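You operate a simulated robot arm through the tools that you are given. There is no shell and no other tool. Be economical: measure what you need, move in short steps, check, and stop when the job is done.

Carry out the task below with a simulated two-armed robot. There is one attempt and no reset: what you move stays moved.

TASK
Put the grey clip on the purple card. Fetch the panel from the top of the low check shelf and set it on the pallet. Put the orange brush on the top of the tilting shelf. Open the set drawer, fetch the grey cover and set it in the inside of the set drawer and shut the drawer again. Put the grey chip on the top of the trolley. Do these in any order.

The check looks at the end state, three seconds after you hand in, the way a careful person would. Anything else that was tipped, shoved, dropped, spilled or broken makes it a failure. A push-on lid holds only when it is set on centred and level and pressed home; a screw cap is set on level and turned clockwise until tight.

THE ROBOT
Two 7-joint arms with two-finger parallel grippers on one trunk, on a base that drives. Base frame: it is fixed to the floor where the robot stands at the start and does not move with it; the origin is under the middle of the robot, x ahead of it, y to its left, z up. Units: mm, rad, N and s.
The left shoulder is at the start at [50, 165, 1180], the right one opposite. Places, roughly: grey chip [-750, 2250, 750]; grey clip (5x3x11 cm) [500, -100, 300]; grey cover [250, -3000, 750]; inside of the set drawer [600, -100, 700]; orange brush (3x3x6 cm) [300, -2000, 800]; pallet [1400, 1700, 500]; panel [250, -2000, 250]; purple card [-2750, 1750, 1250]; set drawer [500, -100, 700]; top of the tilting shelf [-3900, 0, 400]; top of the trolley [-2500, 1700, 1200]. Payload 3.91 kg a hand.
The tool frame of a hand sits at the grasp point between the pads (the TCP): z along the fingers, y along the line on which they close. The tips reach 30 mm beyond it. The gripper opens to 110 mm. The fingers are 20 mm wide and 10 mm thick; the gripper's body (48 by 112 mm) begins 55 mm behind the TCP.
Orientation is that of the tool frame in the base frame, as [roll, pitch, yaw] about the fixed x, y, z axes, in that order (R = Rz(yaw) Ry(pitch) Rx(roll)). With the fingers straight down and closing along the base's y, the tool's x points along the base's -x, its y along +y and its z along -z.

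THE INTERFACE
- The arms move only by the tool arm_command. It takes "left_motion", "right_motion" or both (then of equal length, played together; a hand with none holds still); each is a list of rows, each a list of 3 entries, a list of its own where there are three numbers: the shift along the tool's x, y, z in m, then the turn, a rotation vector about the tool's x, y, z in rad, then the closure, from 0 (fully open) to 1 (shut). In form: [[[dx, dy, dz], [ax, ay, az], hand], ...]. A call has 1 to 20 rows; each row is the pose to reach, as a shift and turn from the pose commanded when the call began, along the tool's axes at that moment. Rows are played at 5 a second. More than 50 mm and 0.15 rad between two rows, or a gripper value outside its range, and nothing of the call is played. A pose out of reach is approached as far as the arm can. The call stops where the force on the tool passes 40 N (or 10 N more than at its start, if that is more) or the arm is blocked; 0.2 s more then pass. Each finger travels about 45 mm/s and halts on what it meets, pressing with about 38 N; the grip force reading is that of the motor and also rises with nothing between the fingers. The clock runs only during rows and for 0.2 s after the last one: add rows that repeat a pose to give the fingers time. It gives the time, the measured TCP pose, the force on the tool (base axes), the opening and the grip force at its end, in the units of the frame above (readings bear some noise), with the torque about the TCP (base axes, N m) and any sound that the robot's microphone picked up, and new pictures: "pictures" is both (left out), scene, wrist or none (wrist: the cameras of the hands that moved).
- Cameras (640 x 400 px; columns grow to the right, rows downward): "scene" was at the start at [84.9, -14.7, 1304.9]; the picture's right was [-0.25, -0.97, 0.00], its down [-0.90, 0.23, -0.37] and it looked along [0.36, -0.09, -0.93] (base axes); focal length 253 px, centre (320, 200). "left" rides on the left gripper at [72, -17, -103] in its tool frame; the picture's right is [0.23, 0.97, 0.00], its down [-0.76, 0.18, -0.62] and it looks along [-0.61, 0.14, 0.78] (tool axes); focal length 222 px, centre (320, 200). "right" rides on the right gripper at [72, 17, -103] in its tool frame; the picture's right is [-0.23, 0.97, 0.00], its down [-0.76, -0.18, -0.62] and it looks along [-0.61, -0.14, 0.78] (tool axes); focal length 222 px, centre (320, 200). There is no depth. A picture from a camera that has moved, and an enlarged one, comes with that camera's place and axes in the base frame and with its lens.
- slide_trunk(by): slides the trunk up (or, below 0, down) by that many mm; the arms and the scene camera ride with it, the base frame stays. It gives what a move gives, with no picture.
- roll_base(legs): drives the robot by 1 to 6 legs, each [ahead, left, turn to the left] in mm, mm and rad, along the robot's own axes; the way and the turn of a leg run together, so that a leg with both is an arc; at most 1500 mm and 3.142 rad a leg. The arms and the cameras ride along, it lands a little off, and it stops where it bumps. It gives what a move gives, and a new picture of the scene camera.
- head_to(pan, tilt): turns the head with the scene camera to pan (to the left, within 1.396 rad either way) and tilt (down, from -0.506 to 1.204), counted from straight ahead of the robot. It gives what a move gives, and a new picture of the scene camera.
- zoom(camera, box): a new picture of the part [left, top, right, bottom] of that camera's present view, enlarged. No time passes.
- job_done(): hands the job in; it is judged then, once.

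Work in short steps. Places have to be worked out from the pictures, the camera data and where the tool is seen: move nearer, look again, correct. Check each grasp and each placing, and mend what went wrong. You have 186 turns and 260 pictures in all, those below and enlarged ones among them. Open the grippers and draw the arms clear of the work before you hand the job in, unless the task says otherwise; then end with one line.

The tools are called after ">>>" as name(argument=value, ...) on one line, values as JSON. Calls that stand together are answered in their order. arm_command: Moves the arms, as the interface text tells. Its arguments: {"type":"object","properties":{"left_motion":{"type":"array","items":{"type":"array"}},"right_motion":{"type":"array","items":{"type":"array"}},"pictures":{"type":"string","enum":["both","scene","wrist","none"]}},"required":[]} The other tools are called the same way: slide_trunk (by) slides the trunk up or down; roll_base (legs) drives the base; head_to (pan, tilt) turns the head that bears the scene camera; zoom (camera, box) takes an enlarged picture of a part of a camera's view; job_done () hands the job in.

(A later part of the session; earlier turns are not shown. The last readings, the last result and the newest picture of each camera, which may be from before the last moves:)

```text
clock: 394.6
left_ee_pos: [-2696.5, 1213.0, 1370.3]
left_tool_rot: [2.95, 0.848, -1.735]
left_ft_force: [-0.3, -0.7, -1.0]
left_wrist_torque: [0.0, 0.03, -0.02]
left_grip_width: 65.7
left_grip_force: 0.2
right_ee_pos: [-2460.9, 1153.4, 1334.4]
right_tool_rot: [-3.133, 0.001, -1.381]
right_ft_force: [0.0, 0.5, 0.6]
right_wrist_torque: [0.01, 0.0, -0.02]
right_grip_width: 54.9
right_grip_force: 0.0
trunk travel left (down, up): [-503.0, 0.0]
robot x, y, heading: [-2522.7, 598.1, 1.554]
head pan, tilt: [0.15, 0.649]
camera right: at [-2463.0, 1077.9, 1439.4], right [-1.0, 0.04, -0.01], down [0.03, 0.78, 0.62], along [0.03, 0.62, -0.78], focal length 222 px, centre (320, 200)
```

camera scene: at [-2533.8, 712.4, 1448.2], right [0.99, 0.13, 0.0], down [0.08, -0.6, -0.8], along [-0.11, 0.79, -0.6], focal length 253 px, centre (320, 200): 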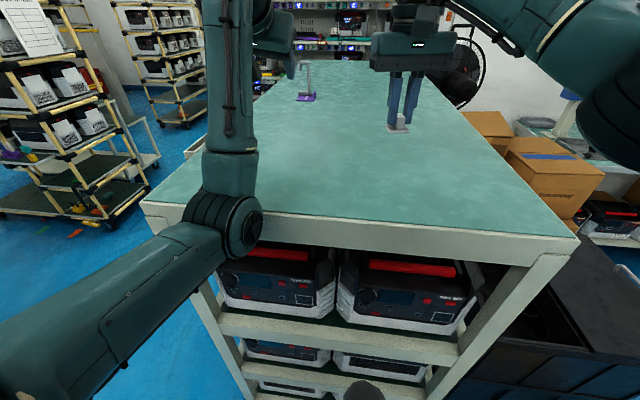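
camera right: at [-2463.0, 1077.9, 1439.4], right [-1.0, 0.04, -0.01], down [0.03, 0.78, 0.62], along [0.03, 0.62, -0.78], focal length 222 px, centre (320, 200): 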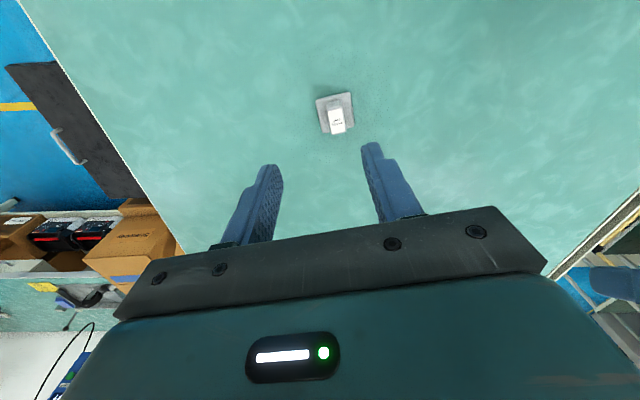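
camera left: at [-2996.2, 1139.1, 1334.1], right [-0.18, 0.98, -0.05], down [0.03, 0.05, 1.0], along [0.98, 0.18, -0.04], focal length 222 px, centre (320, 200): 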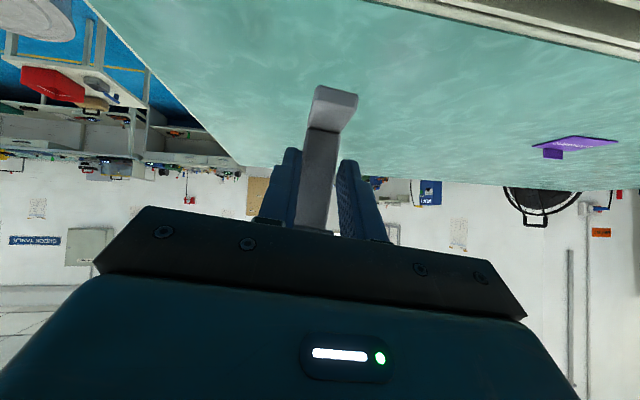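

Chip is on the trolley. Now the panel: drive back south and east toward the low check shelf.

>>> roll_base(legs=[[-1500, 0, 0], [-200, 0, 0], [0, 0, -1.554], [1500, 0, 0], [500, 0, 0]])

>>> arm_command(left_motion=[[[0.034, 0, 0.03], [0, 0, 0], 0.2], [[0.068, 0, 0.06], [0, 0, 0], 0.1], [[0.102, 0, 0.09], [0, 0, 0], 0], [[0.136, 0, 0.12], [0, 0, 0], 0], [[0.17, 0, 0.15], [0, 0, 0], 0], [[0.204, 0, 0.18], [0, 0, 0], 0], [[0.238, 0, 0.21], [0, 0, 0], 0], [[0.272, 0, 0.24], [0, 0, 0], 0], [[0.306, 0, 0.27], [0, 0, 0], 0], [[0.34, 0, 0.3], [0, 0, 0], 0], [[0.374, 0, 0.33], [0, 0, 0], 0], [[0.408, 0, 0.36], [0, 0, 0], 0], [[0.442, 0, 0.39], [0, 0, 0], 0]], pictures="scene")

```text
clock: 416.7
left_ee_pos: [116.7, -969.8, 1369.5]
left_tool_rot: [2.949, 0.846, 2.959]
left_ft_force: [0.2, -0.4, 0.1]
left_wrist_torque: [-0.02, 0.0, -0.01]
left_grip_width: 65.9
left_grip_force: 0.0
right_ee_pos: [52.5, -1205.0, 1333.6]
right_tool_rot: [-3.134, -0.003, -2.97]
right_ft_force: [0.5, 0.0, 0.6]
right_wrist_torque: [-0.03, 0.0, -0.02]
right_grip_width: 55.1
right_grip_force: 0.0
trunk travel left (down, up): [-503.0, 0.0]
robot x, y, heading: [-500.8, -1130.6, -0.035]
head pan, tilt: [0.15, 0.649]
camera scene: at [-385.6, -1122.3, 1447.5], right [0.12, -0.99, 0.0], down [-0.6, -0.07, -0.8], along [0.79, 0.09, -0.6], focal length 253 px, centre (320, 200)
```

scene: 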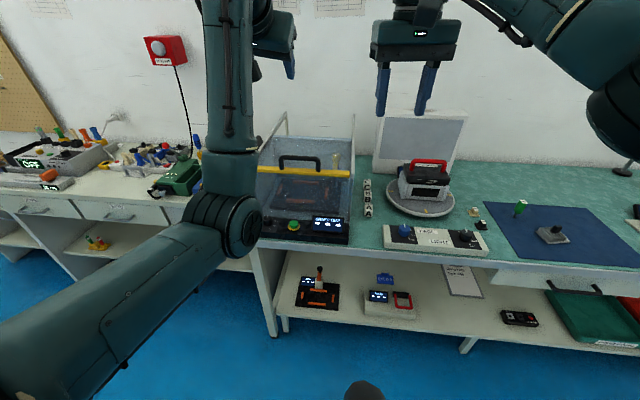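

```text
clock: 419.5
left_ee_pos: [119.6, -895.1, 783.7]
left_tool_rot: [2.95, 0.847, 2.96]
left_ft_force: [1.4, 0.5, 0.1]
left_wrist_torque: [-0.02, 0.02, 0.01]
left_grip_width: 110.2
left_grip_force: 0.0
right_ee_pos: [51.8, -1204.2, 1333.9]
right_tool_rot: [-3.133, -0.002, -2.968]
right_ft_force: [-0.3, -0.1, -0.2]
right_wrist_torque: [-0.01, 0.0, 0.01]
right_grip_width: 54.9
right_grip_force: 0.0
trunk travel left (down, up): [-503.0, 0.0]
robot x, y, heading: [-503.1, -1130.6, -0.037]
head pan, tilt: [0.15, 0.649]
camera scene: at [-385.6, -1122.2, 1447.5], right [0.12, -0.99, 0.0], down [-0.6, -0.07, -0.8], along [0.79, 0.09, -0.6], focal length 253 px, centre (320, 200)
```

scene: 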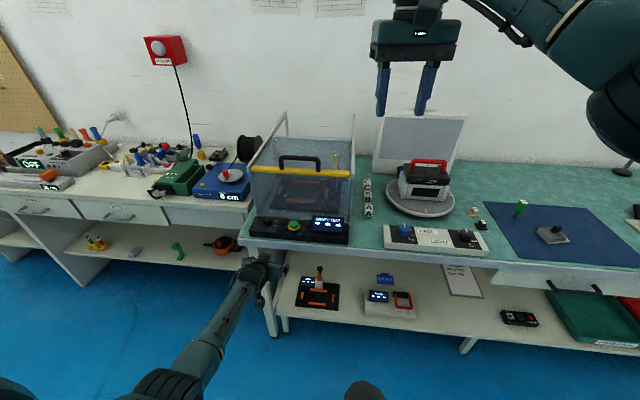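

>>> zoom(camera="scene", box=[420, 260, 640, 380])

```text
2.91 times, centred on (530, 320) of scene
camera zoom: at [-385.6, -1122.2, 1447.5], right [0.12, -0.99, 0.0], down [-0.6, -0.07, -0.8], along [0.79, 0.09, -0.6], focal length 736 px, centre (-291, -149)
```

zoom: 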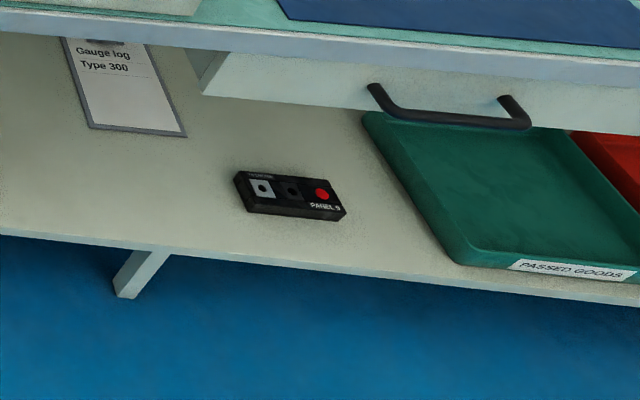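

Panel centre ≈(343,-1991), about 140×52 mm, long axis along y. Plan: come in at an angle (heading ≈-1.0) so the jaws span it obliquely and self-align. Turn and lower the trunk.

>>> roll_base(legs=[[0, 0, -0.963]])

>>> arm_command(left_motion=[[[0.017, 0, 0.015], [0, 0, 0], 0], [[0.03, 0, 0.026], [0, 0, 0], 0]], pictures="none")

>>> slide_trunk(by=-400)

>>> slide_trunk(by=-60)

```text
clock: 421.0
left_ee_pos: [159.6, -1062.4, 783.1]
left_tool_rot: [2.942, 0.835, 2.696]
left_ft_force: [-7.5, -0.7, 5.3]
left_wrist_torque: [0.26, -0.18, 0.42]
left_grip_width: 109.3
left_grip_force: 0.1
right_ee_pos: [11.3, -1351.1, 1333.4]
right_tool_rot: [-3.135, 0.001, 3.041]
right_ft_force: [0.8, -0.3, 0.1]
right_wrist_torque: [0.03, -0.06, 0.0]
right_grip_width: 55.1
right_grip_force: 0.0
trunk travel left (down, up): [-503.0, 0.0]
robot x, y, heading: [-499.0, -1130.8, -0.309]
head pan, tilt: [0.15, 0.649]
stopped in leg 1: the force on the tool passed its limit (the readings are from after the stop); the commanded pose is now the measured one
camera scene: at [-389.3, -1153.8, 1447.6], right [-0.16, -0.99, 0.0], down [-0.6, 0.09, -0.8], along [0.79, -0.12, -0.6], focal length 253 px, centre (320, 200)
```

scene: 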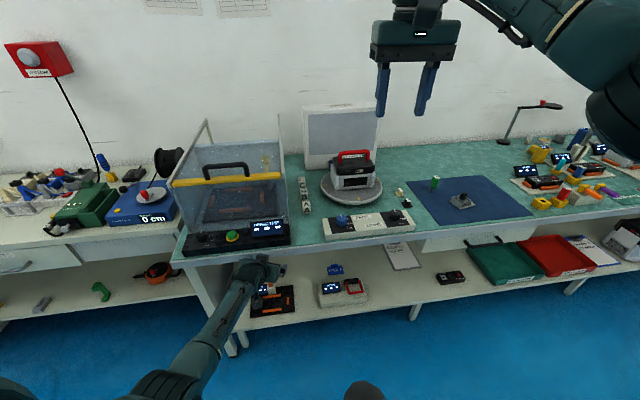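

```text
clock: 421.3
left_ee_pos: [159.5, -1059.9, 781.3]
left_tool_rot: [2.929, 0.856, 2.683]
left_ft_force: [-33.8, 3.2, 24.9]
left_wrist_torque: [1.4, -1.05, 1.95]
left_grip_width: 108.4
left_grip_force: 0.1
right_ee_pos: [5.3, -1350.0, 1336.6]
right_tool_rot: [-3.134, 0.003, 3.042]
right_ft_force: [-0.2, -0.2, 0.1]
right_wrist_torque: [0.01, 0.0, -0.01]
right_grip_width: 55.3
right_grip_force: 0.0
trunk travel left (down, up): [-503.0, 0.0]
robot x, y, heading: [-505.1, -1129.6, -0.305]
head pan, tilt: [0.15, 0.649]
stopped in row 1 (left hand): the force on the tool passed its limit (the readings are from after the stop); the commanded pose is now the measured one
```

```text
clock: 421.7
left_ee_pos: [160.7, -1060.5, 780.6]
left_tool_rot: [2.928, 0.858, 2.679]
left_ft_force: [-32.4, 2.4, 24.7]
left_wrist_torque: [1.35, -1.04, 1.89]
left_grip_width: 108.2
left_grip_force: 0.0
right_ee_pos: [5.9, -1349.7, 1334.8]
right_tool_rot: [-3.134, 0.004, 3.043]
right_ft_force: [0.7, -0.1, 0.2]
right_wrist_torque: [0.0, 0.01, -0.01]
right_grip_width: 54.8
right_grip_force: 0.0
trunk travel left (down, up): [-502.0, 1.0]
robot x, y, heading: [-502.9, -1133.9, -0.306]
head pan, tilt: [0.15, 0.649]
stopped: the force on the tool passed its limit (the readings are from after the stop); the commanded pose is now the measured one
```

```text
clock: 421.9
left_ee_pos: [160.1, -1059.5, 780.4]
left_tool_rot: [2.922, 0.859, 2.679]
left_ft_force: [-30.8, 2.9, 22.7]
left_wrist_torque: [1.27, -0.93, 1.78]
left_grip_width: 108.3
left_grip_force: 0.1
right_ee_pos: [4.4, -1350.5, 1333.8]
right_tool_rot: [-3.133, 0.004, 3.045]
right_ft_force: [0.5, -0.1, 0.1]
right_wrist_torque: [0.0, -0.02, 0.0]
right_grip_width: 55.0
right_grip_force: 0.1
trunk travel left (down, up): [-500.0, 3.0]
robot x, y, heading: [-504.3, -1127.0, -0.306]
head pan, tilt: [0.15, 0.649]
stopped: the force on the tool passed its limit (the readings are from after the stop); the commanded pose is now the measured one
```

The fingers met the table edge. Back the base off immediately.

>>> roll_base(legs=[[-150, 0, 0]])

```text
clock: 423.3
left_ee_pos: [17.3, -1014.4, 777.0]
left_tool_rot: [2.93, 0.852, 2.681]
left_ft_force: [0.4, -0.2, 0.5]
left_wrist_torque: [-0.02, 0.01, 0.02]
left_grip_width: 110.0
left_grip_force: 0.1
right_ee_pos: [-136.3, -1303.4, 1332.3]
right_tool_rot: [-3.132, -0.002, 3.042]
right_ft_force: [0.3, -0.8, 0.6]
right_wrist_torque: [0.01, -0.01, 0.01]
right_grip_width: 55.3
right_grip_force: 0.0
trunk travel left (down, up): [-500.0, 3.0]
robot x, y, heading: [-650.6, -1085.6, -0.304]
head pan, tilt: [0.15, 0.649]
camera scene: at [-535.9, -1107.1, 1445.4], right [-0.15, -0.99, 0.0], down [-0.6, 0.09, -0.8], along [0.79, -0.12, -0.6], focal length 253 px, centre (320, 200)
```

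scene: 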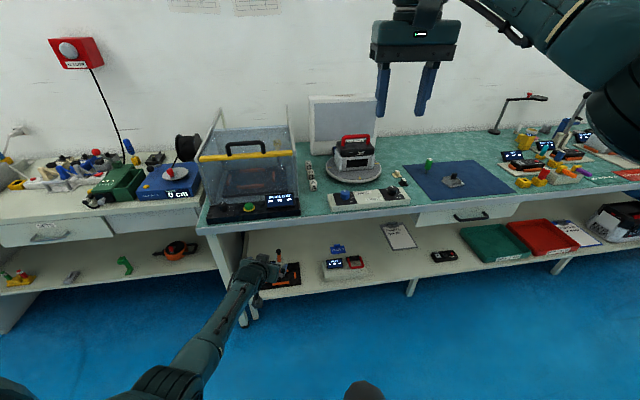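

Clear, nothing displaced. Turn to heading -1.0 here and lower.

>>> roll_base(legs=[[0, 0, -0.696]])

>>> slide_trunk(by=-400)

```text
clock: 425.6
left_ee_pos: [-97.0, -1463.1, 777.0]
left_tool_rot: [2.929, 0.852, 1.978]
left_ft_force: [-1.1, -0.4, -0.3]
left_wrist_torque: [0.01, -0.03, -0.02]
left_grip_width: 110.1
left_grip_force: 0.1
right_ee_pos: [-399.9, -1584.4, 1329.3]
right_tool_rot: [-3.132, -0.002, 2.339]
right_ft_force: [-0.1, 0.1, -0.2]
right_wrist_torque: [0.01, -0.04, -0.05]
right_grip_width: 54.9
right_grip_force: 0.1
trunk travel left (down, up): [-500.0, 3.0]
robot x, y, heading: [-649.7, -1083.3, -1.012]
head pan, tilt: [0.15, 0.649]
camera scene: at [-576.5, -1175.7, 1445.3], right [-0.76, -0.65, 0.0], down [-0.39, 0.46, -0.8], along [0.52, -0.6, -0.6], focal length 253 px, centre (320, 200)
```

scene: 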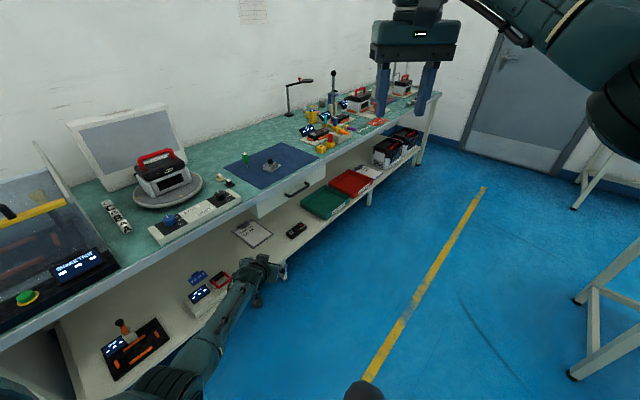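

```text
clock: 429.4
left_ee_pos: [-95.9, -1463.2, 377.4]
left_tool_rot: [2.931, 0.853, 1.977]
left_ft_force: [-0.1, -0.3, 0.3]
left_wrist_torque: [0.0, -0.04, 0.0]
left_grip_width: 109.8
left_grip_force: 0.1
right_ee_pos: [-399.3, -1585.0, 930.5]
right_tool_rot: [-3.131, -0.002, 2.34]
right_ft_force: [0.3, 0.6, -0.4]
right_wrist_torque: [-0.02, -0.04, -0.04]
right_grip_width: 55.1
right_grip_force: 0.0
trunk travel left (down, up): [-100.0, 403.0]
robot x, y, heading: [-651.3, -1084.9, -1.008]
head pan, tilt: [0.15, 0.649]
```

Lower the trunk further here to see whether it stays free.

>>> slide_trunk(by=-80)

>>> roll_base(legs=[[500, 70, 0]])

>>> zoom(camera="left", box=[0, 0, 640, 400])

```text
clock: 430.6
left_ee_pos: [-95.7, -1462.8, 296.5]
left_tool_rot: [2.931, 0.853, 1.977]
left_ft_force: [-0.7, 0.7, 0.1]
left_wrist_torque: [0.0, 0.03, -0.01]
left_grip_width: 110.1
left_grip_force: 0.0
right_ee_pos: [-400.2, -1584.4, 850.1]
right_tool_rot: [-3.135, -0.002, 2.338]
right_ft_force: [0.5, 0.3, 0.4]
right_wrist_torque: [-0.02, -0.02, 0.01]
right_grip_width: 55.2
right_grip_force: 0.0
trunk travel left (down, up): [-20.0, 483.0]
robot x, y, heading: [-646.5, -1083.9, -1.008]
head pan, tilt: [0.15, 0.649]
```

```text
clock: 433.7
left_ee_pos: [244.7, -1859.2, 296.6]
left_tool_rot: [2.932, 0.854, 1.984]
left_ft_force: [-0.2, -0.5, 0.4]
left_wrist_torque: [0.0, -0.01, -0.01]
left_grip_width: 110.1
left_grip_force: 0.1
right_ee_pos: [-58.7, -1983.6, 852.6]
right_tool_rot: [-3.132, -0.001, 2.344]
right_ft_force: [-0.4, -0.6, -0.1]
right_wrist_torque: [-0.04, 0.02, 0.0]
right_grip_width: 54.8
right_grip_force: 0.0
trunk travel left (down, up): [-20.0, 483.0]
robot x, y, heading: [-313.0, -1482.6, -1.003]
head pan, tilt: [0.15, 0.649]
camera scene: at [-238.1, -1575.0, 965.3], right [-0.75, -0.66, 0.0], down [-0.4, 0.46, -0.8], along [0.52, -0.6, -0.6], focal length 253 px, centre (320, 200)
```

scene: 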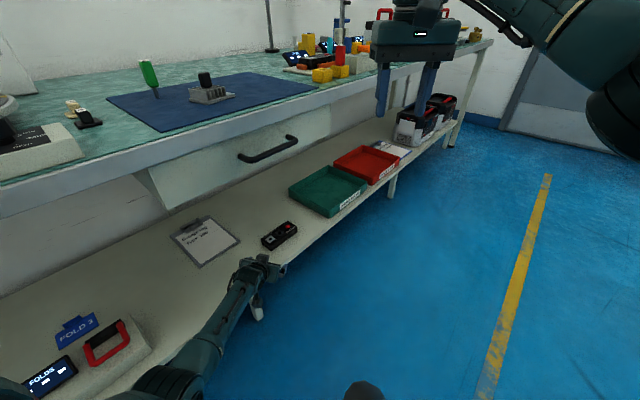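

```text
1.00 times, centred on (320, 200) of left
camera zoom: at [162.0, -1762.9, 306.5], right [0.75, 0.66, -0.04], down [0.04, 0.0, 1.0], along [0.66, -0.75, -0.03], focal length 222 px, centre (320, 200)
```

zoom: 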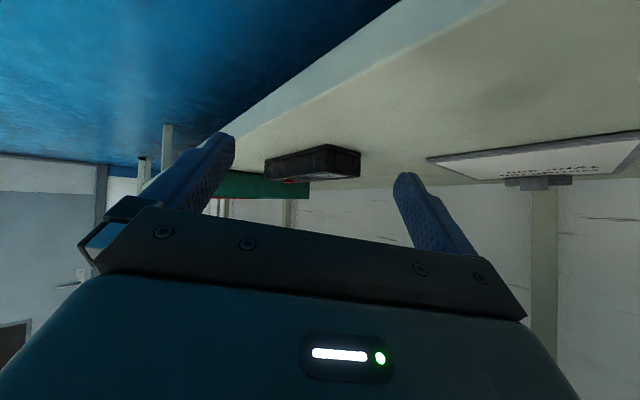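

Panel is centred between the fingers (panel z≈230–270). Lower 20 mm and advance 110 first.

>>> slide_trunk(by=-19)

>>> roll_base(legs=[[110, 8, 0]])

>>> zoom(camera="left", box=[120, 50, 520, 300])

```text
clock: 434.3
left_ee_pos: [245.2, -1859.3, 278.0]
left_tool_rot: [2.931, 0.853, 1.985]
left_ft_force: [-0.4, -1.1, -0.8]
left_wrist_torque: [0.02, 0.01, 0.0]
left_grip_width: 109.9
left_grip_force: 0.2
right_ee_pos: [-58.2, -1983.4, 832.0]
right_tool_rot: [-3.132, -0.001, 2.344]
right_ft_force: [-0.5, 0.4, 0.0]
right_wrist_torque: [-0.01, -0.01, 0.0]
right_grip_width: 55.1
right_grip_force: 0.0
trunk travel left (down, up): [-1.0, 502.0]
robot x, y, heading: [-314.6, -1484.1, -0.999]
head pan, tilt: [0.15, 0.649]
```

```text
clock: 435.5
left_ee_pos: [310.6, -1945.0, 275.9]
left_tool_rot: [2.928, 0.853, 1.987]
left_ft_force: [-0.2, -0.1, -0.2]
left_wrist_torque: [-0.02, 0.0, -0.02]
left_grip_width: 109.9
left_grip_force: 0.1
right_ee_pos: [6.7, -2068.6, 832.8]
right_tool_rot: [-3.129, -0.003, 2.345]
right_ft_force: [-0.5, 0.1, -0.5]
right_wrist_torque: [0.01, -0.02, 0.01]
right_grip_width: 54.8
right_grip_force: 0.1
trunk travel left (down, up): [-1.0, 502.0]
robot x, y, heading: [-250.5, -1568.8, -1.002]
head pan, tilt: [0.15, 0.649]
camera scene: at [-173.8, -1660.4, 946.3], right [-0.75, -0.66, 0.0], down [-0.4, 0.45, -0.8], along [0.53, -0.6, -0.6], focal length 253 px, centre (320, 200)
```

scene: 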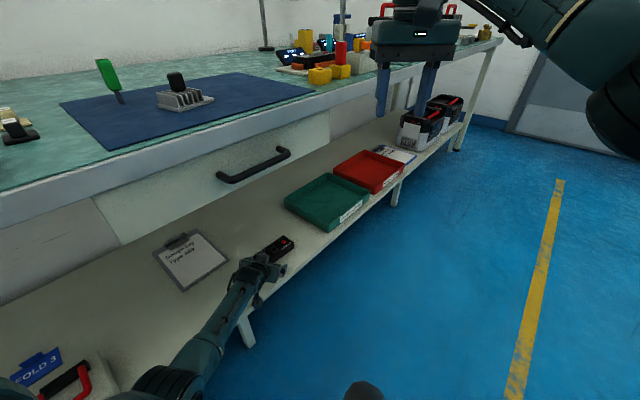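

```text
1.60 times, centred on (320, 175) of left
camera zoom: at [226.5, -1847.7, 287.5], right [0.75, 0.66, -0.04], down [0.04, 0.0, 1.0], along [0.66, -0.75, -0.03], focal length 355 px, centre (320, 240)
```

zoom: 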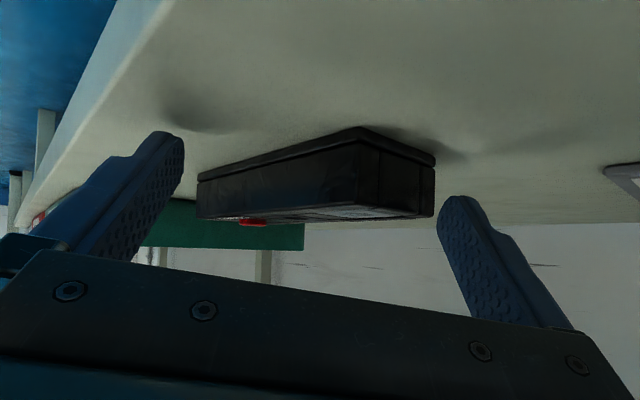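

Opening margin is too tight at this obliquity; back off and come in with ~10° more rotation.

>>> roll_base(legs=[[-100, 0, 0], [0, 0, -0.18], [-14, 123, 0]])

>>> zoom(camera="left", box=[120, 50, 520, 300])

```text
clock: 438.2
left_ee_pos: [288.9, -1896.0, 277.2]
left_tool_rot: [2.93, 0.853, 1.807]
left_ft_force: [-0.4, -0.1, 0.3]
left_wrist_torque: [0.01, -0.01, 0.02]
left_grip_width: 110.1
left_grip_force: 0.0
right_ee_pos: [-32.1, -1965.0, 832.2]
right_tool_rot: [-3.132, -0.001, 2.169]
right_ft_force: [-0.9, 0.1, -0.3]
right_wrist_torque: [-0.03, 0.0, 0.02]
right_grip_width: 55.0
right_grip_force: 0.1
trunk travel left (down, up): [-1.0, 502.0]
robot x, y, heading: [-192.3, -1429.0, -1.179]
head pan, tilt: [0.15, 0.649]
camera scene: at [-135.9, -1530.3, 946.3], right [-0.86, -0.51, 0.0], down [-0.31, 0.52, -0.8], along [0.41, -0.68, -0.6], focal length 253 px, centre (320, 200)
```

scene: 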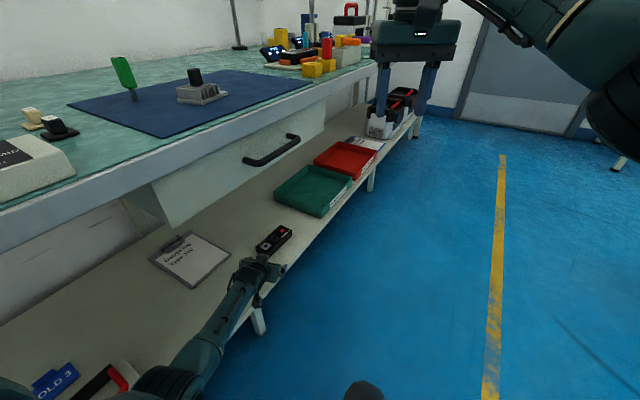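

```text
1.60 times, centred on (320, 175) of left
camera zoom: at [224.4, -1785.8, 287.5], right [0.85, 0.52, -0.04], down [0.04, 0.0, 1.0], along [0.52, -0.86, -0.03], focal length 355 px, centre (320, 240)
```

zoom: 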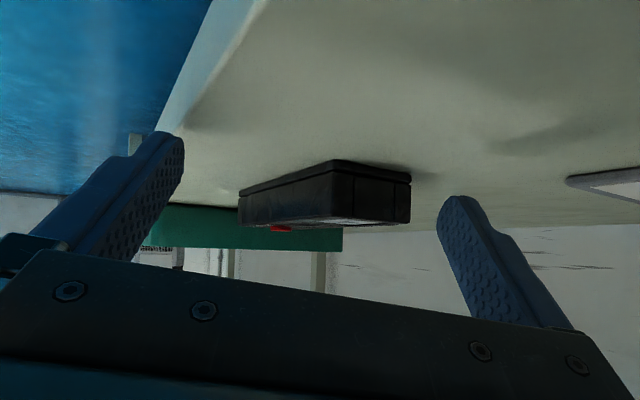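

Geometry matches the model. Advance 98 mm along the finger direction.

>>> roll_base(legs=[[97, 15, 0]])

>>> zoom(camera="left", box=[120, 50, 520, 300])

```text
clock: 439.3
left_ee_pos: [340.2, -1978.1, 277.7]
left_tool_rot: [2.93, 0.854, 1.81]
left_ft_force: [-0.7, 0.9, 0.5]
left_wrist_torque: [0.0, -0.05, -0.01]
left_grip_width: 110.0
left_grip_force: 0.0
right_ee_pos: [19.8, -2047.5, 831.9]
right_tool_rot: [-3.133, -0.002, 2.169]
right_ft_force: [-0.5, 0.1, -0.1]
right_wrist_torque: [-0.01, -0.04, 0.01]
right_grip_width: 55.1
right_grip_force: 0.1
trunk travel left (down, up): [-1.0, 502.0]
robot x, y, heading: [-142.5, -1507.6, -1.181]
head pan, tilt: [0.15, 0.649]
camera scene: at [-85.2, -1613.5, 946.3], right [-0.86, -0.52, 0.0], down [-0.31, 0.52, -0.8], along [0.41, -0.68, -0.6], focal length 253 px, centre (320, 200)
```

scene: 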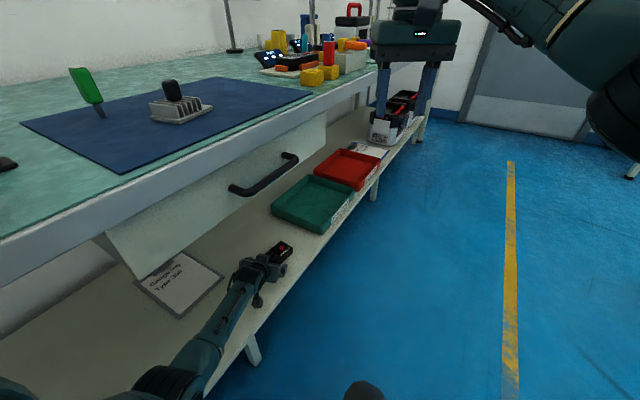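

```text
1.60 times, centred on (320, 175) of left
camera zoom: at [275.5, -1868.2, 287.4], right [0.85, 0.52, -0.04], down [0.04, 0.0, 1.0], along [0.52, -0.85, -0.03], focal length 355 px, centre (320, 240)
```

zoom: 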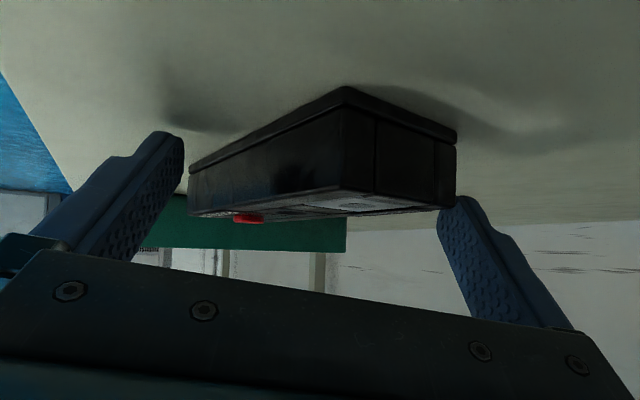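

The jaws are rolled ~8°; level the roll (−0.18 about the tool axis) and lower ~12 mm.

>>> arm_command(left_motion=[[[0, 0, 0], [0, 0, -0.06], 0], [[0, 0, 0], [0, 0, -0.12], 0], [[0, 0, 0], [0, 0, -0.18], 0], [[0.004, 0, 0.004], [0, 0, -0.18], 0], [[0.008, 0, 0.007], [0, 0, -0.18], 0], [[0.011, 0, 0.0095], [0, 0, -0.18], 0]], pictures="none")

>>> zoom(camera="left", box=[120, 50, 520, 300])

>>> zoom(camera="scene", box=[180, 210, 340, 310])

```text
clock: 440.6
left_ee_pos: [354.9, -1969.6, 268.0]
left_tool_rot: [3.113, 0.88, 2.071]
left_ft_force: [-2.5, -0.5, 5.4]
left_wrist_torque: [-0.22, 0.28, -0.2]
left_grip_width: 109.9
left_grip_force: 0.0
right_ee_pos: [19.8, -2045.6, 833.9]
right_tool_rot: [-3.13, -0.001, 2.167]
right_ft_force: [0.6, 0.6, -0.1]
right_wrist_torque: [-0.01, 0.0, 0.02]
right_grip_width: 55.0
right_grip_force: 0.0
trunk travel left (down, up): [-1.0, 502.0]
robot x, y, heading: [-139.6, -1511.6, -1.18]
head pan, tilt: [0.15, 0.649]
stopped in row 6 (left hand): the force on the tool passed its limit (the readings are from after the stop); the commanded pose is now the measured one
```

```text
1.60 times, centred on (320, 175) of left
camera zoom: at [277.4, -1867.1, 278.1], right [0.77, 0.61, -0.16], down [0.14, 0.07, 0.99], along [0.62, -0.79, -0.03], focal length 355 px, centre (320, 240)
```

zoom: 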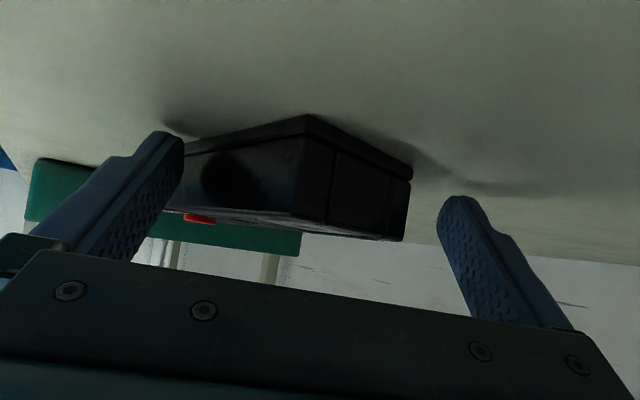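

```text
4.00 times, centred on (260, 260) of scene
camera zoom: at [-84.6, -1612.1, 946.5], right [-0.86, -0.52, 0.0], down [-0.31, 0.52, -0.8], along [0.41, -0.68, -0.6], focal length 1012 px, centre (560, -40)
```

zoom: 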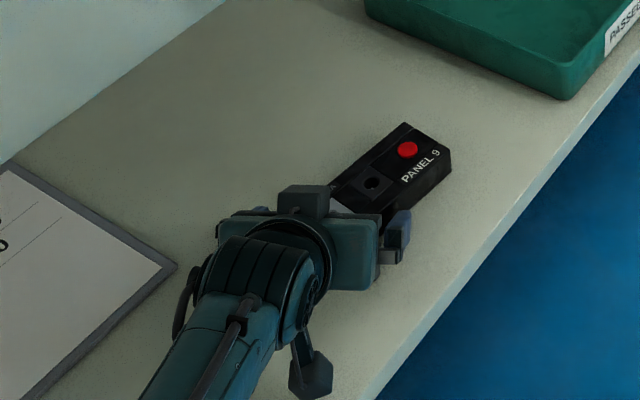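

The panel lies between the jaws and is roughly aligned. Ease up 2 mm and close.

>>> arm_command(left_motion=[[[-0.002, 0, -0.002], [0, 0, 0], 0.1], [[-0.002, 0, -0.002], [0, 0, 0], 0.25], [[-0.002, 0, -0.002], [0, 0, 0], 0.4], [[-0.002, 0, -0.002], [0, 0, 0], 0.55], [[-0.002, 0, -0.002], [0, 0, 0], 0.65], [[-0.002, 0, -0.002], [0, 0, 0], 0.7], [[-0.002, 0, -0.002], [0, 0, 0], 0.7]], pictures="none")

>>> zoom(camera="left", box=[120, 50, 520, 300])

>>> zoom(camera="scene", box=[180, 210, 340, 310])

```text
clock: 442.2
left_ee_pos: [355.8, -1969.2, 270.9]
left_tool_rot: [3.111, 0.879, 2.071]
left_ft_force: [-0.7, 0.3, 5.4]
left_wrist_torque: [-0.35, 0.09, -0.2]
left_grip_width: 60.0
left_grip_force: 38.3
right_ee_pos: [21.1, -2045.2, 833.2]
right_tool_rot: [-3.13, -0.003, 2.171]
right_ft_force: [0.3, 0.3, 0.1]
right_wrist_torque: [0.0, -0.03, 0.02]
right_grip_width: 55.0
right_grip_force: 0.0
trunk travel left (down, up): [-1.0, 502.0]
robot x, y, heading: [-141.9, -1515.0, -1.174]
head pan, tilt: [0.15, 0.649]
```

```text
1.60 times, centred on (320, 175) of left
camera zoom: at [278.0, -1867.4, 281.2], right [0.77, 0.61, -0.16], down [0.14, 0.08, 0.99], along [0.62, -0.79, -0.03], focal length 355 px, centre (320, 240)
```

zoom: 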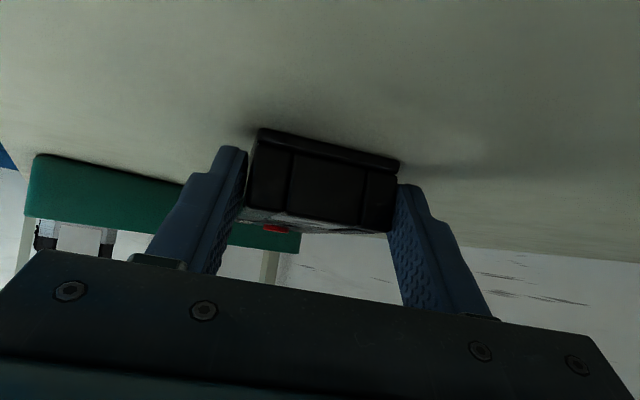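

```text
4.00 times, centred on (260, 260) of scene
camera zoom: at [-84.4, -1612.5, 946.3], right [-0.86, -0.52, 0.0], down [-0.31, 0.52, -0.8], along [0.41, -0.68, -0.6], focal length 1012 px, centre (560, -40)
```

zoom: 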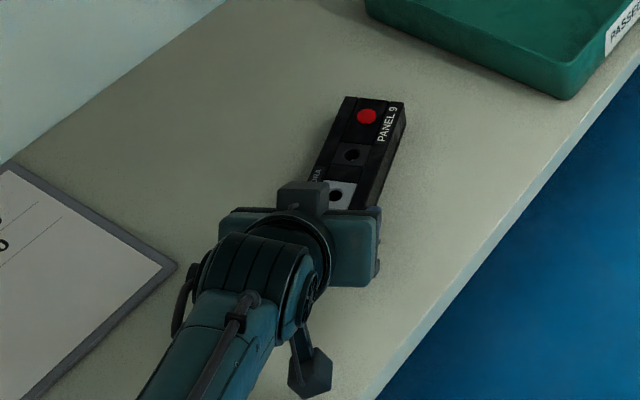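

Self-aligned and gripped (60 mm). Lift by the trunk and check.

>>> slide_trunk(by=50)

>>> roll_base(legs=[[-400, -40, 0]])

>>> zoom(camera="left", box=[0, 0, 640, 400])

```text
clock: 443.1
left_ee_pos: [352.9, -1967.2, 319.0]
left_tool_rot: [3.111, 0.874, 2.073]
left_ft_force: [-0.2, 0.1, -2.1]
left_wrist_torque: [0.13, 0.07, -0.03]
left_grip_width: 58.1
left_grip_force: 38.3
right_ee_pos: [21.2, -2046.6, 883.0]
right_tool_rot: [-3.129, -0.001, 2.171]
right_ft_force: [0.5, -0.1, 0.1]
right_wrist_torque: [0.01, -0.01, -0.01]
right_grip_width: 55.0
right_grip_force: 0.1
trunk travel left (down, up): [-51.0, 452.0]
robot x, y, heading: [-139.4, -1508.5, -1.181]
head pan, tilt: [0.15, 0.649]
```

```text
clock: 445.6
left_ee_pos: [163.0, -1604.5, 320.5]
left_tool_rot: [3.112, 0.879, 2.081]
left_ft_force: [-0.2, -0.1, -2.6]
left_wrist_torque: [0.13, 0.09, 0.0]
left_grip_width: 57.8
left_grip_force: 38.2
right_ee_pos: [-168.0, -1685.6, 881.6]
right_tool_rot: [-3.13, -0.001, 2.177]
right_ft_force: [0.8, -0.1, 0.2]
right_wrist_torque: [-0.02, 0.03, 0.01]
right_grip_width: 54.9
right_grip_force: 0.1
trunk travel left (down, up): [-51.0, 452.0]
robot x, y, heading: [-334.3, -1153.8, -1.168]
head pan, tilt: [0.15, 0.649]
camera scene: at [-277.1, -1253.7, 996.2], right [-0.85, -0.53, 0.0], down [-0.32, 0.51, -0.8], along [0.42, -0.68, -0.61], focal length 253 px, centre (320, 200)
```

scene: 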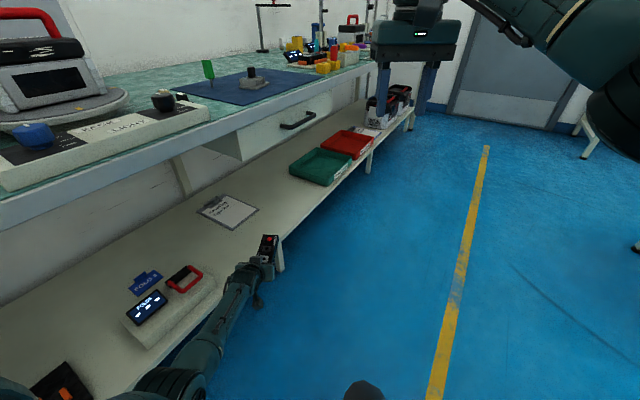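

```text
1.00 times, centred on (320, 200) of left
camera zoom: at [86.6, -1504.4, 330.1], right [0.77, 0.62, -0.16], down [0.14, 0.07, 0.99], along [0.63, -0.78, -0.03], focal length 222 px, centre (320, 200)
```

zoom: 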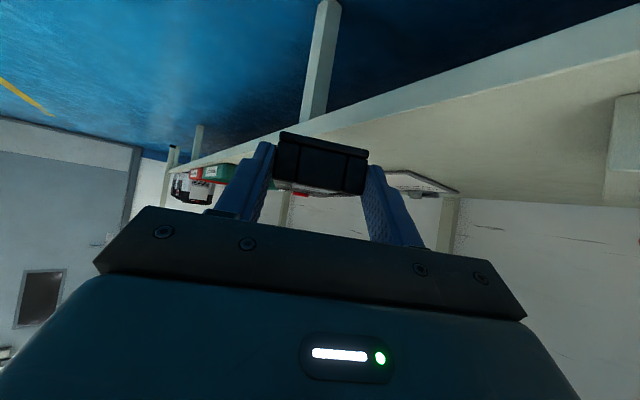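

Panel is firmly held. Move away from the bench, raise, turn north and drive toward the pallet corner.

>>> roll_base(legs=[[-229, -283, 0]])

>>> slide_trunk(by=300)

>>> roll_base(legs=[[0, 0, 2.739], [1300, 0, 0], [400, -200, 0]])

>>> head_to(pan=-0.7, tilt=0.4)

```text
clock: 448.0
left_ee_pos: [-194.7, -1496.1, 318.9]
left_tool_rot: [3.111, 0.875, 2.085]
left_ft_force: [0.5, -0.3, -3.2]
left_wrist_torque: [0.16, 0.12, -0.02]
left_grip_width: 57.7
left_grip_force: 37.7
right_ee_pos: [-526.4, -1580.2, 881.8]
right_tool_rot: [-3.131, -0.002, 2.185]
right_ft_force: [0.5, 0.0, -0.4]
right_wrist_torque: [0.01, 0.02, 0.0]
right_grip_width: 54.8
right_grip_force: 0.0
trunk travel left (down, up): [-51.0, 452.0]
robot x, y, heading: [-697.7, -1043.6, -1.168]
head pan, tilt: [0.15, 0.649]
camera scene: at [-637.3, -1147.2, 996.3], right [-0.85, -0.53, 0.0], down [-0.32, 0.51, -0.8], along [0.42, -0.68, -0.61], focal length 253 px, centre (320, 200)
```

scene: 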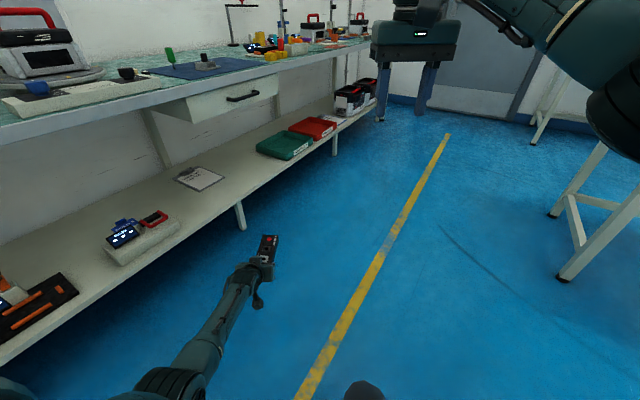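

```text
clock: 451.0
left_ee_pos: [-194.8, -1495.9, 619.3]
left_tool_rot: [3.11, 0.876, 2.083]
left_ft_force: [-0.2, 0.2, -2.3]
left_wrist_torque: [0.16, 0.07, 0.01]
left_grip_width: 57.8
left_grip_force: 38.0
right_ee_pos: [-526.6, -1578.5, 1182.2]
right_tool_rot: [-3.131, -0.002, 2.185]
right_ft_force: [0.0, -0.5, 0.2]
right_wrist_torque: [0.03, 0.0, -0.01]
right_grip_width: 55.0
right_grip_force: 0.1
trunk travel left (down, up): [-351.0, 152.0]
robot x, y, heading: [-696.0, -1047.5, -1.163]
head pan, tilt: [0.15, 0.649]
```

```text
clock: 466.1
left_ee_pos: [-639.8, 1246.8, 619.4]
left_tool_rot: [3.108, 0.877, -1.529]
left_ft_force: [-0.4, 0.3, -1.3]
left_wrist_torque: [-0.14, -0.02, -0.01]
left_grip_width: 57.8
left_grip_force: 37.8
right_ee_pos: [-304.2, 1170.3, 1182.2]
right_tool_rot: [-3.134, -0.001, -1.43]
right_ft_force: [-0.3, 0.6, -1.0]
right_wrist_torque: [-0.02, -0.01, 0.01]
right_grip_width: 55.0
right_grip_force: 0.1
trunk travel left (down, up): [-351.0, 152.0]
robot x, y, heading: [-396.1, 617.5, 1.508]
head pan, tilt: [0.15, 0.649]
camera scene: at [-400.3, 732.8, 1296.2], right [1.0, 0.08, 0.0], down [0.05, -0.6, -0.8], along [-0.07, 0.79, -0.61], focal length 253 px, centre (320, 200)
```

scene: 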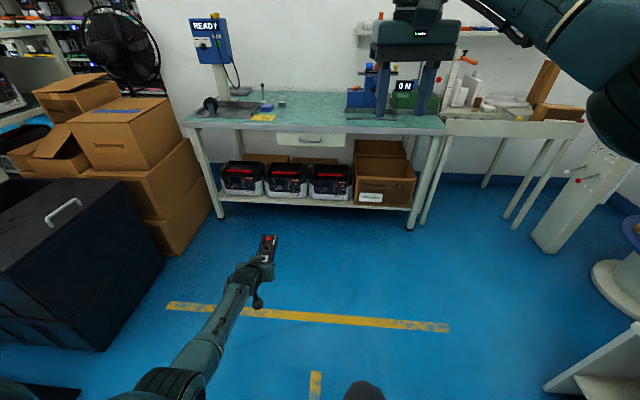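

```text
clock: 467.2
left_ee_pos: [-639.1, 1246.7, 621.0]
left_tool_rot: [3.109, 0.876, -1.531]
left_ft_force: [0.4, -1.1, -1.8]
left_wrist_torque: [-0.15, 0.0, -0.01]
left_grip_width: 57.9
left_grip_force: 37.4
right_ee_pos: [-304.6, 1168.8, 1183.5]
right_tool_rot: [-3.131, -0.001, -1.43]
right_ft_force: [-0.4, 0.7, -0.3]
right_wrist_torque: [-0.02, -0.02, 0.02]
right_grip_width: 55.0
right_grip_force: 0.1
trunk travel left (down, up): [-351.0, 152.0]
robot x, y, heading: [-397.5, 615.4, 1.507]
head pan, tilt: [-0.7, 0.4]
camera scene: at [-329.0, 712.9, 1318.7], right [0.72, -0.69, 0.0], down [-0.27, -0.28, -0.92], along [0.64, 0.66, -0.39], focal length 253 px, centre (320, 200)
```

scene: 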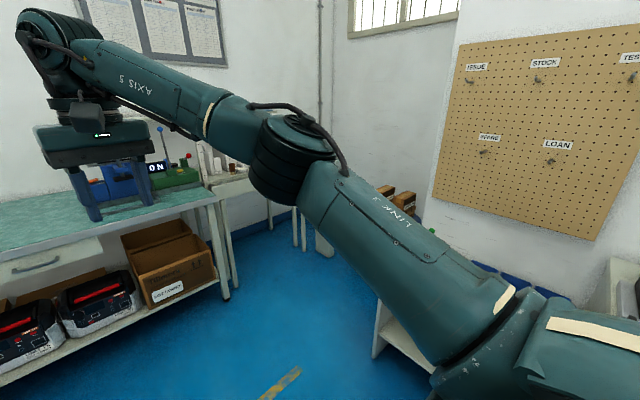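

I'm low on pictures, so I'll plan moves in bulk: turn in open space and drive to a staging point facing the pallet, then take one look.

>>> roll_base(legs=[[519, 238, 0], [0, 0, -1.707], [849, 603, 0]])

>>> head_to(pan=0.1, tilt=0.6)

```text
clock: 479.5
left_ee_pos: [971.5, 1809.4, 620.3]
left_tool_rot: [3.11, 0.876, 3.094]
left_ft_force: [-0.5, 0.5, -1.7]
left_wrist_torque: [0.01, 0.15, 0.0]
left_grip_width: 57.6
left_grip_force: 38.5
right_ee_pos: [863.6, 1483.8, 1182.2]
right_tool_rot: [-3.13, -0.002, -3.091]
right_ft_force: [0.7, -0.2, -0.2]
right_wrist_torque: [0.0, -0.02, -0.02]
right_grip_width: 55.1
right_grip_force: 0.0
trunk travel left (down, up): [-351.0, 152.0]
robot x, y, heading: [326.1, 1623.0, -0.156]
head pan, tilt: [-0.7, 0.4]
camera scene: at [413.5, 1548.0, 1318.7], right [-0.75, -0.66, 0.0], down [-0.26, 0.29, -0.92], along [0.61, -0.69, -0.39], focal length 253 px, centre (320, 200)
```

scene: 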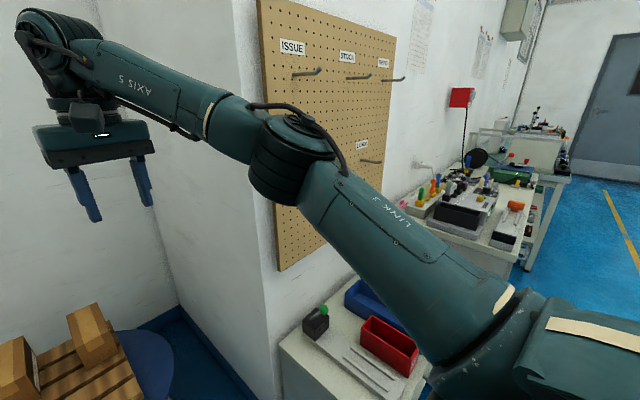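

```text
clock: 480.6
left_ee_pos: [969.2, 1809.8, 619.6]
left_tool_rot: [3.107, 0.876, 3.093]
left_ft_force: [0.3, -0.9, -2.0]
left_wrist_torque: [0.02, 0.17, 0.02]
left_grip_width: 57.7
left_grip_force: 37.8
right_ee_pos: [863.4, 1483.4, 1183.4]
right_tool_rot: [-3.132, -0.003, -3.089]
right_ft_force: [0.1, 1.2, -0.3]
right_wrist_torque: [0.01, 0.01, 0.03]
right_grip_width: 55.1
right_grip_force: 0.0
trunk travel left (down, up): [-351.0, 152.0]
robot x, y, heading: [323.4, 1621.5, -0.156]
head pan, tilt: [0.099, 0.6]
camera scene: at [440.7, 1612.9, 1300.5], right [-0.05, -1.0, 0.0], down [-0.56, 0.03, -0.83], along [0.82, -0.04, -0.56], focal length 253 px, centre (320, 200)
```

scene: 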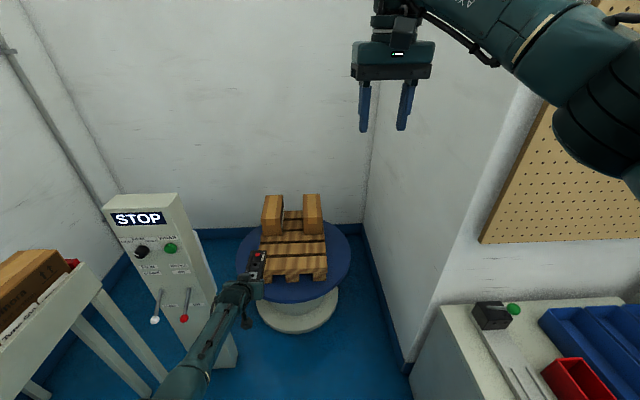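

The pallet's free planks are at x≈1121–1330, y≈1552–1815, top ≈486, boxes behind. Turn right slightly (keeps the right elbow off the wall) and bring the panel above the planks.

>>> roll_base(legs=[[0, 0, -0.344], [104, 205, 0]])

```text
clock: 483.4
left_ee_pos: [1185.2, 1711.5, 619.8]
left_tool_rot: [3.107, 0.876, 2.746]
left_ft_force: [-0.8, 0.0, -1.8]
left_wrist_torque: [0.08, 0.16, -0.02]
left_grip_width: 57.4
left_grip_force: 37.5
right_ee_pos: [975.5, 1441.3, 1181.8]
right_tool_rot: [-3.132, -0.002, 2.847]
right_ft_force: [0.2, 0.5, 0.3]
right_wrist_torque: [-0.04, 0.01, -0.01]
right_grip_width: 55.1
right_grip_force: 0.0
trunk travel left (down, up): [-351.0, 152.0]
robot x, y, heading: [513.7, 1755.1, -0.5]
head pan, tilt: [0.099, 0.6]
camera scene: at [621.0, 1706.7, 1300.5], right [-0.39, -0.92, 0.0], down [-0.52, 0.22, -0.82], along [0.76, -0.32, -0.57], focal length 253 px, centre (320, 200)
```

scene: 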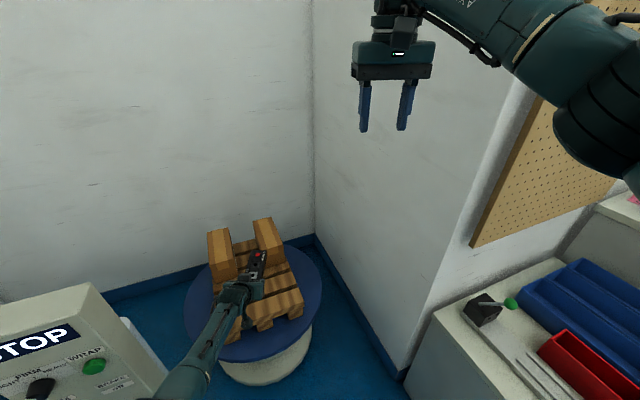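

Panel is above the planks; the far end is close to the right box, so pull back 20 mm with the arm, then lower by the trunk.

>>> arm_command(left_motion=[[[0.006, 0, -0.008], [0, 0, 0], 0.7], [[0.013, 0, -0.0155], [0, 0, 0], 0.7], [[0.013, 0, -0.0155], [0, 0, 0], 0.7]], pictures="none")

>>> slide_trunk(by=-65)

```text
clock: 484.2
left_ee_pos: [1165.3, 1719.0, 620.8]
left_tool_rot: [3.109, 0.874, 2.746]
left_ft_force: [-0.6, 0.9, -1.6]
left_wrist_torque: [0.06, 0.2, 0.01]
left_grip_width: 57.7
left_grip_force: 37.6
right_ee_pos: [975.0, 1441.1, 1183.0]
right_tool_rot: [-3.13, -0.001, 2.848]
right_ft_force: [-0.9, -0.4, 0.7]
right_wrist_torque: [0.0, -0.01, 0.03]
right_grip_width: 55.3
right_grip_force: 0.0
trunk travel left (down, up): [-351.0, 152.0]
robot x, y, heading: [513.1, 1752.2, -0.504]
head pan, tilt: [0.099, 0.6]
```

```text
clock: 485.3
left_ee_pos: [1166.5, 1719.0, 555.3]
left_tool_rot: [3.11, 0.877, 2.747]
left_ft_force: [-0.8, -0.4, -2.0]
left_wrist_torque: [0.06, 0.15, -0.03]
left_grip_width: 57.6
left_grip_force: 37.9
right_ee_pos: [974.2, 1439.4, 1117.5]
right_tool_rot: [-3.131, -0.003, 2.849]
right_ft_force: [-0.4, 0.0, 0.2]
right_wrist_torque: [0.01, 0.02, 0.01]
right_grip_width: 54.8
right_grip_force: 0.0
trunk travel left (down, up): [-286.0, 217.0]
robot x, y, heading: [514.1, 1759.1, -0.499]
head pan, tilt: [0.099, 0.6]
```

Now at z 555 with no contact. One zoomed check of panel versus planks and boxes before the final lowering.

>>> zoom(camera="scene", box=[180, 200, 340, 340])

```text
2.86 times, centred on (260, 270) of scene
camera zoom: at [620.3, 1706.5, 1235.6], right [-0.39, -0.92, 0.0], down [-0.52, 0.22, -0.83], along [0.76, -0.32, -0.56], focal length 723 px, centre (491, 0)
```

zoom: 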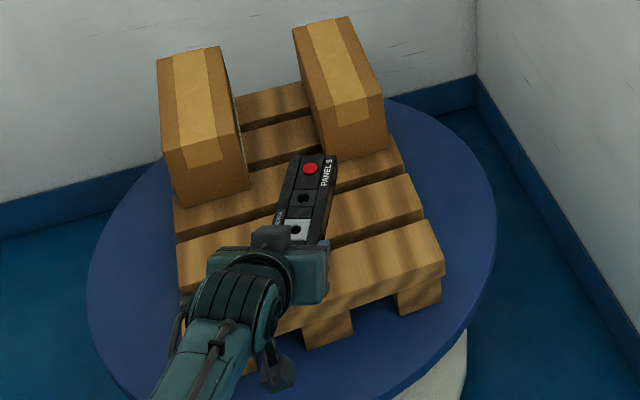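

Position is good, clear of the boxes. Lower with the force guard.

>>> arm_command(left_motion=[[[0.006, 0, 0.005], [0, 0, 0], 0.7], [[0.011, 0, 0.009], [0, 0, 0], 0.7], [[0.0145, 0, 0.012], [0, 0, 0], 0.7], [[0.018, 0, 0.015], [0, 0, 0], 0.7], [[0.0215, 0, 0.018], [0, 0, 0], 0.7], [[0.025, 0, 0.0205], [0, 0, 0], 0.7], [[0.028, 0, 0.0235], [0, 0, 0], 0.7], [[0.031, 0, 0.026], [0, 0, 0], 0.7], [[0.034, 0, 0.0285], [0, 0, 0], 0.7], [[0.037, 0, 0.031], [0, 0, 0], 0.7]], pictures="none")

```text
clock: 487.5
left_ee_pos: [1167.2, 1721.1, 507.0]
left_tool_rot: [3.109, 0.875, 2.748]
left_ft_force: [0.7, 0.6, -2.2]
left_wrist_torque: [0.07, 0.12, 0.01]
left_grip_width: 57.5
left_grip_force: 37.8
right_ee_pos: [974.9, 1440.3, 1117.5]
right_tool_rot: [-3.132, -0.002, 2.847]
right_ft_force: [0.1, -0.1, 1.4]
right_wrist_torque: [0.02, 0.01, 0.03]
right_grip_width: 55.2
right_grip_force: 0.0
trunk travel left (down, up): [-286.0, 217.0]
robot x, y, heading: [514.3, 1756.3, -0.493]
head pan, tilt: [0.099, 0.6]
```

No contact yet at z 507; continue down in small steps.

>>> arm_command(left_motion=[[[0.003, 0, 0.0025], [0, 0, 0], 0.7], [[0.006, 0, 0.005], [0, 0, 0], 0.7], [[0.009, 0, 0.0075], [0, 0, 0], 0.7], [[0.012, 0, 0.01], [0, 0, 0], 0.7], [[0.015, 0, 0.0125], [0, 0, 0], 0.7], [[0.018, 0, 0.015], [0, 0, 0], 0.7], [[0.021, 0, 0.0175], [0, 0, 0], 0.7], [[0.024, 0, 0.02], [0, 0, 0], 0.7], [[0.027, 0, 0.0225], [0, 0, 0], 0.7], [[0.03, 0, 0.025], [0, 0, 0], 0.7]], pictures="none")

```text
clock: 489.7
left_ee_pos: [1169.8, 1719.8, 486.5]
left_tool_rot: [3.108, 0.892, 2.746]
left_ft_force: [-3.4, -4.5, 31.3]
left_wrist_torque: [-1.09, 0.18, -0.08]
left_grip_width: 57.7
left_grip_force: 37.8
left hand out of reach, approached as far as the arm can: row 8, 9, 10
right_ee_pos: [970.6, 1440.8, 1119.4]
right_tool_rot: [-3.132, 0.002, 2.846]
right_ft_force: [0.0, 0.5, -0.8]
right_wrist_torque: [0.0, -0.01, -0.02]
right_grip_width: 55.1
right_grip_force: 0.0
trunk travel left (down, up): [-286.0, 217.0]
robot x, y, heading: [516.0, 1757.5, -0.5]
head pan, tilt: [0.099, 0.6]
```

Contact (31 N) at z≈487. Ease up 3 mm, open slowly.

>>> arm_command(left_motion=[[[-0.002, 0, -0.002], [0, 0, 0], 0.7], [[-0.002, 0, -0.002], [0, 0, 0], 0.5], [[-0.002, 0, -0.002], [0, 0, 0], 0.4], [[-0.002, 0, -0.002], [0, 0, 0], 0.3], [[-0.002, 0, -0.002], [0, 0, 0], 0.2], [[-0.002, 0, -0.002], [0, 0, 0], 0.2]], pictures="none")

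>>> zoom(camera="scene", box=[180, 200, 340, 340])

```text
clock: 491.1
left_ee_pos: [1169.8, 1721.3, 487.9]
left_tool_rot: [3.106, 0.886, 2.749]
left_ft_force: [1.7, 11.9, 25.2]
left_wrist_torque: [-0.88, -0.04, 0.1]
left_grip_width: 82.4
left_grip_force: 0.0
right_ee_pos: [971.9, 1441.7, 1118.7]
right_tool_rot: [-3.133, 0.002, 2.848]
right_ft_force: [0.9, -0.5, 0.1]
right_wrist_torque: [0.01, 0.01, 0.01]
right_grip_width: 54.9
right_grip_force: 0.1
trunk travel left (down, up): [-286.0, 217.0]
robot x, y, heading: [512.0, 1754.1, -0.501]
head pan, tilt: [0.099, 0.6]
```

```text
2.86 times, centred on (260, 270) of scene
camera zoom: at [617.7, 1707.1, 1235.9], right [-0.39, -0.92, 0.0], down [-0.52, 0.22, -0.83], along [0.76, -0.32, -0.56], focal length 723 px, centre (491, 0)
```

zoom: 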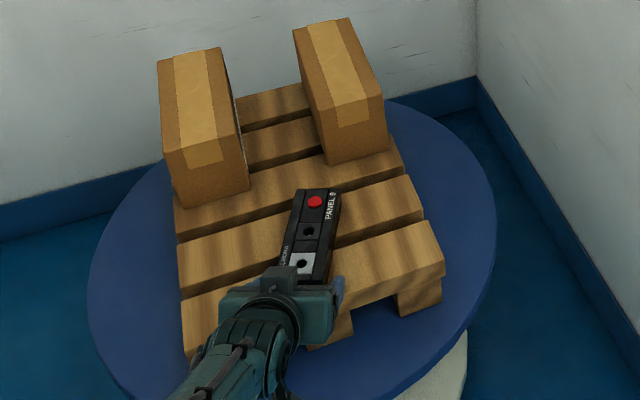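

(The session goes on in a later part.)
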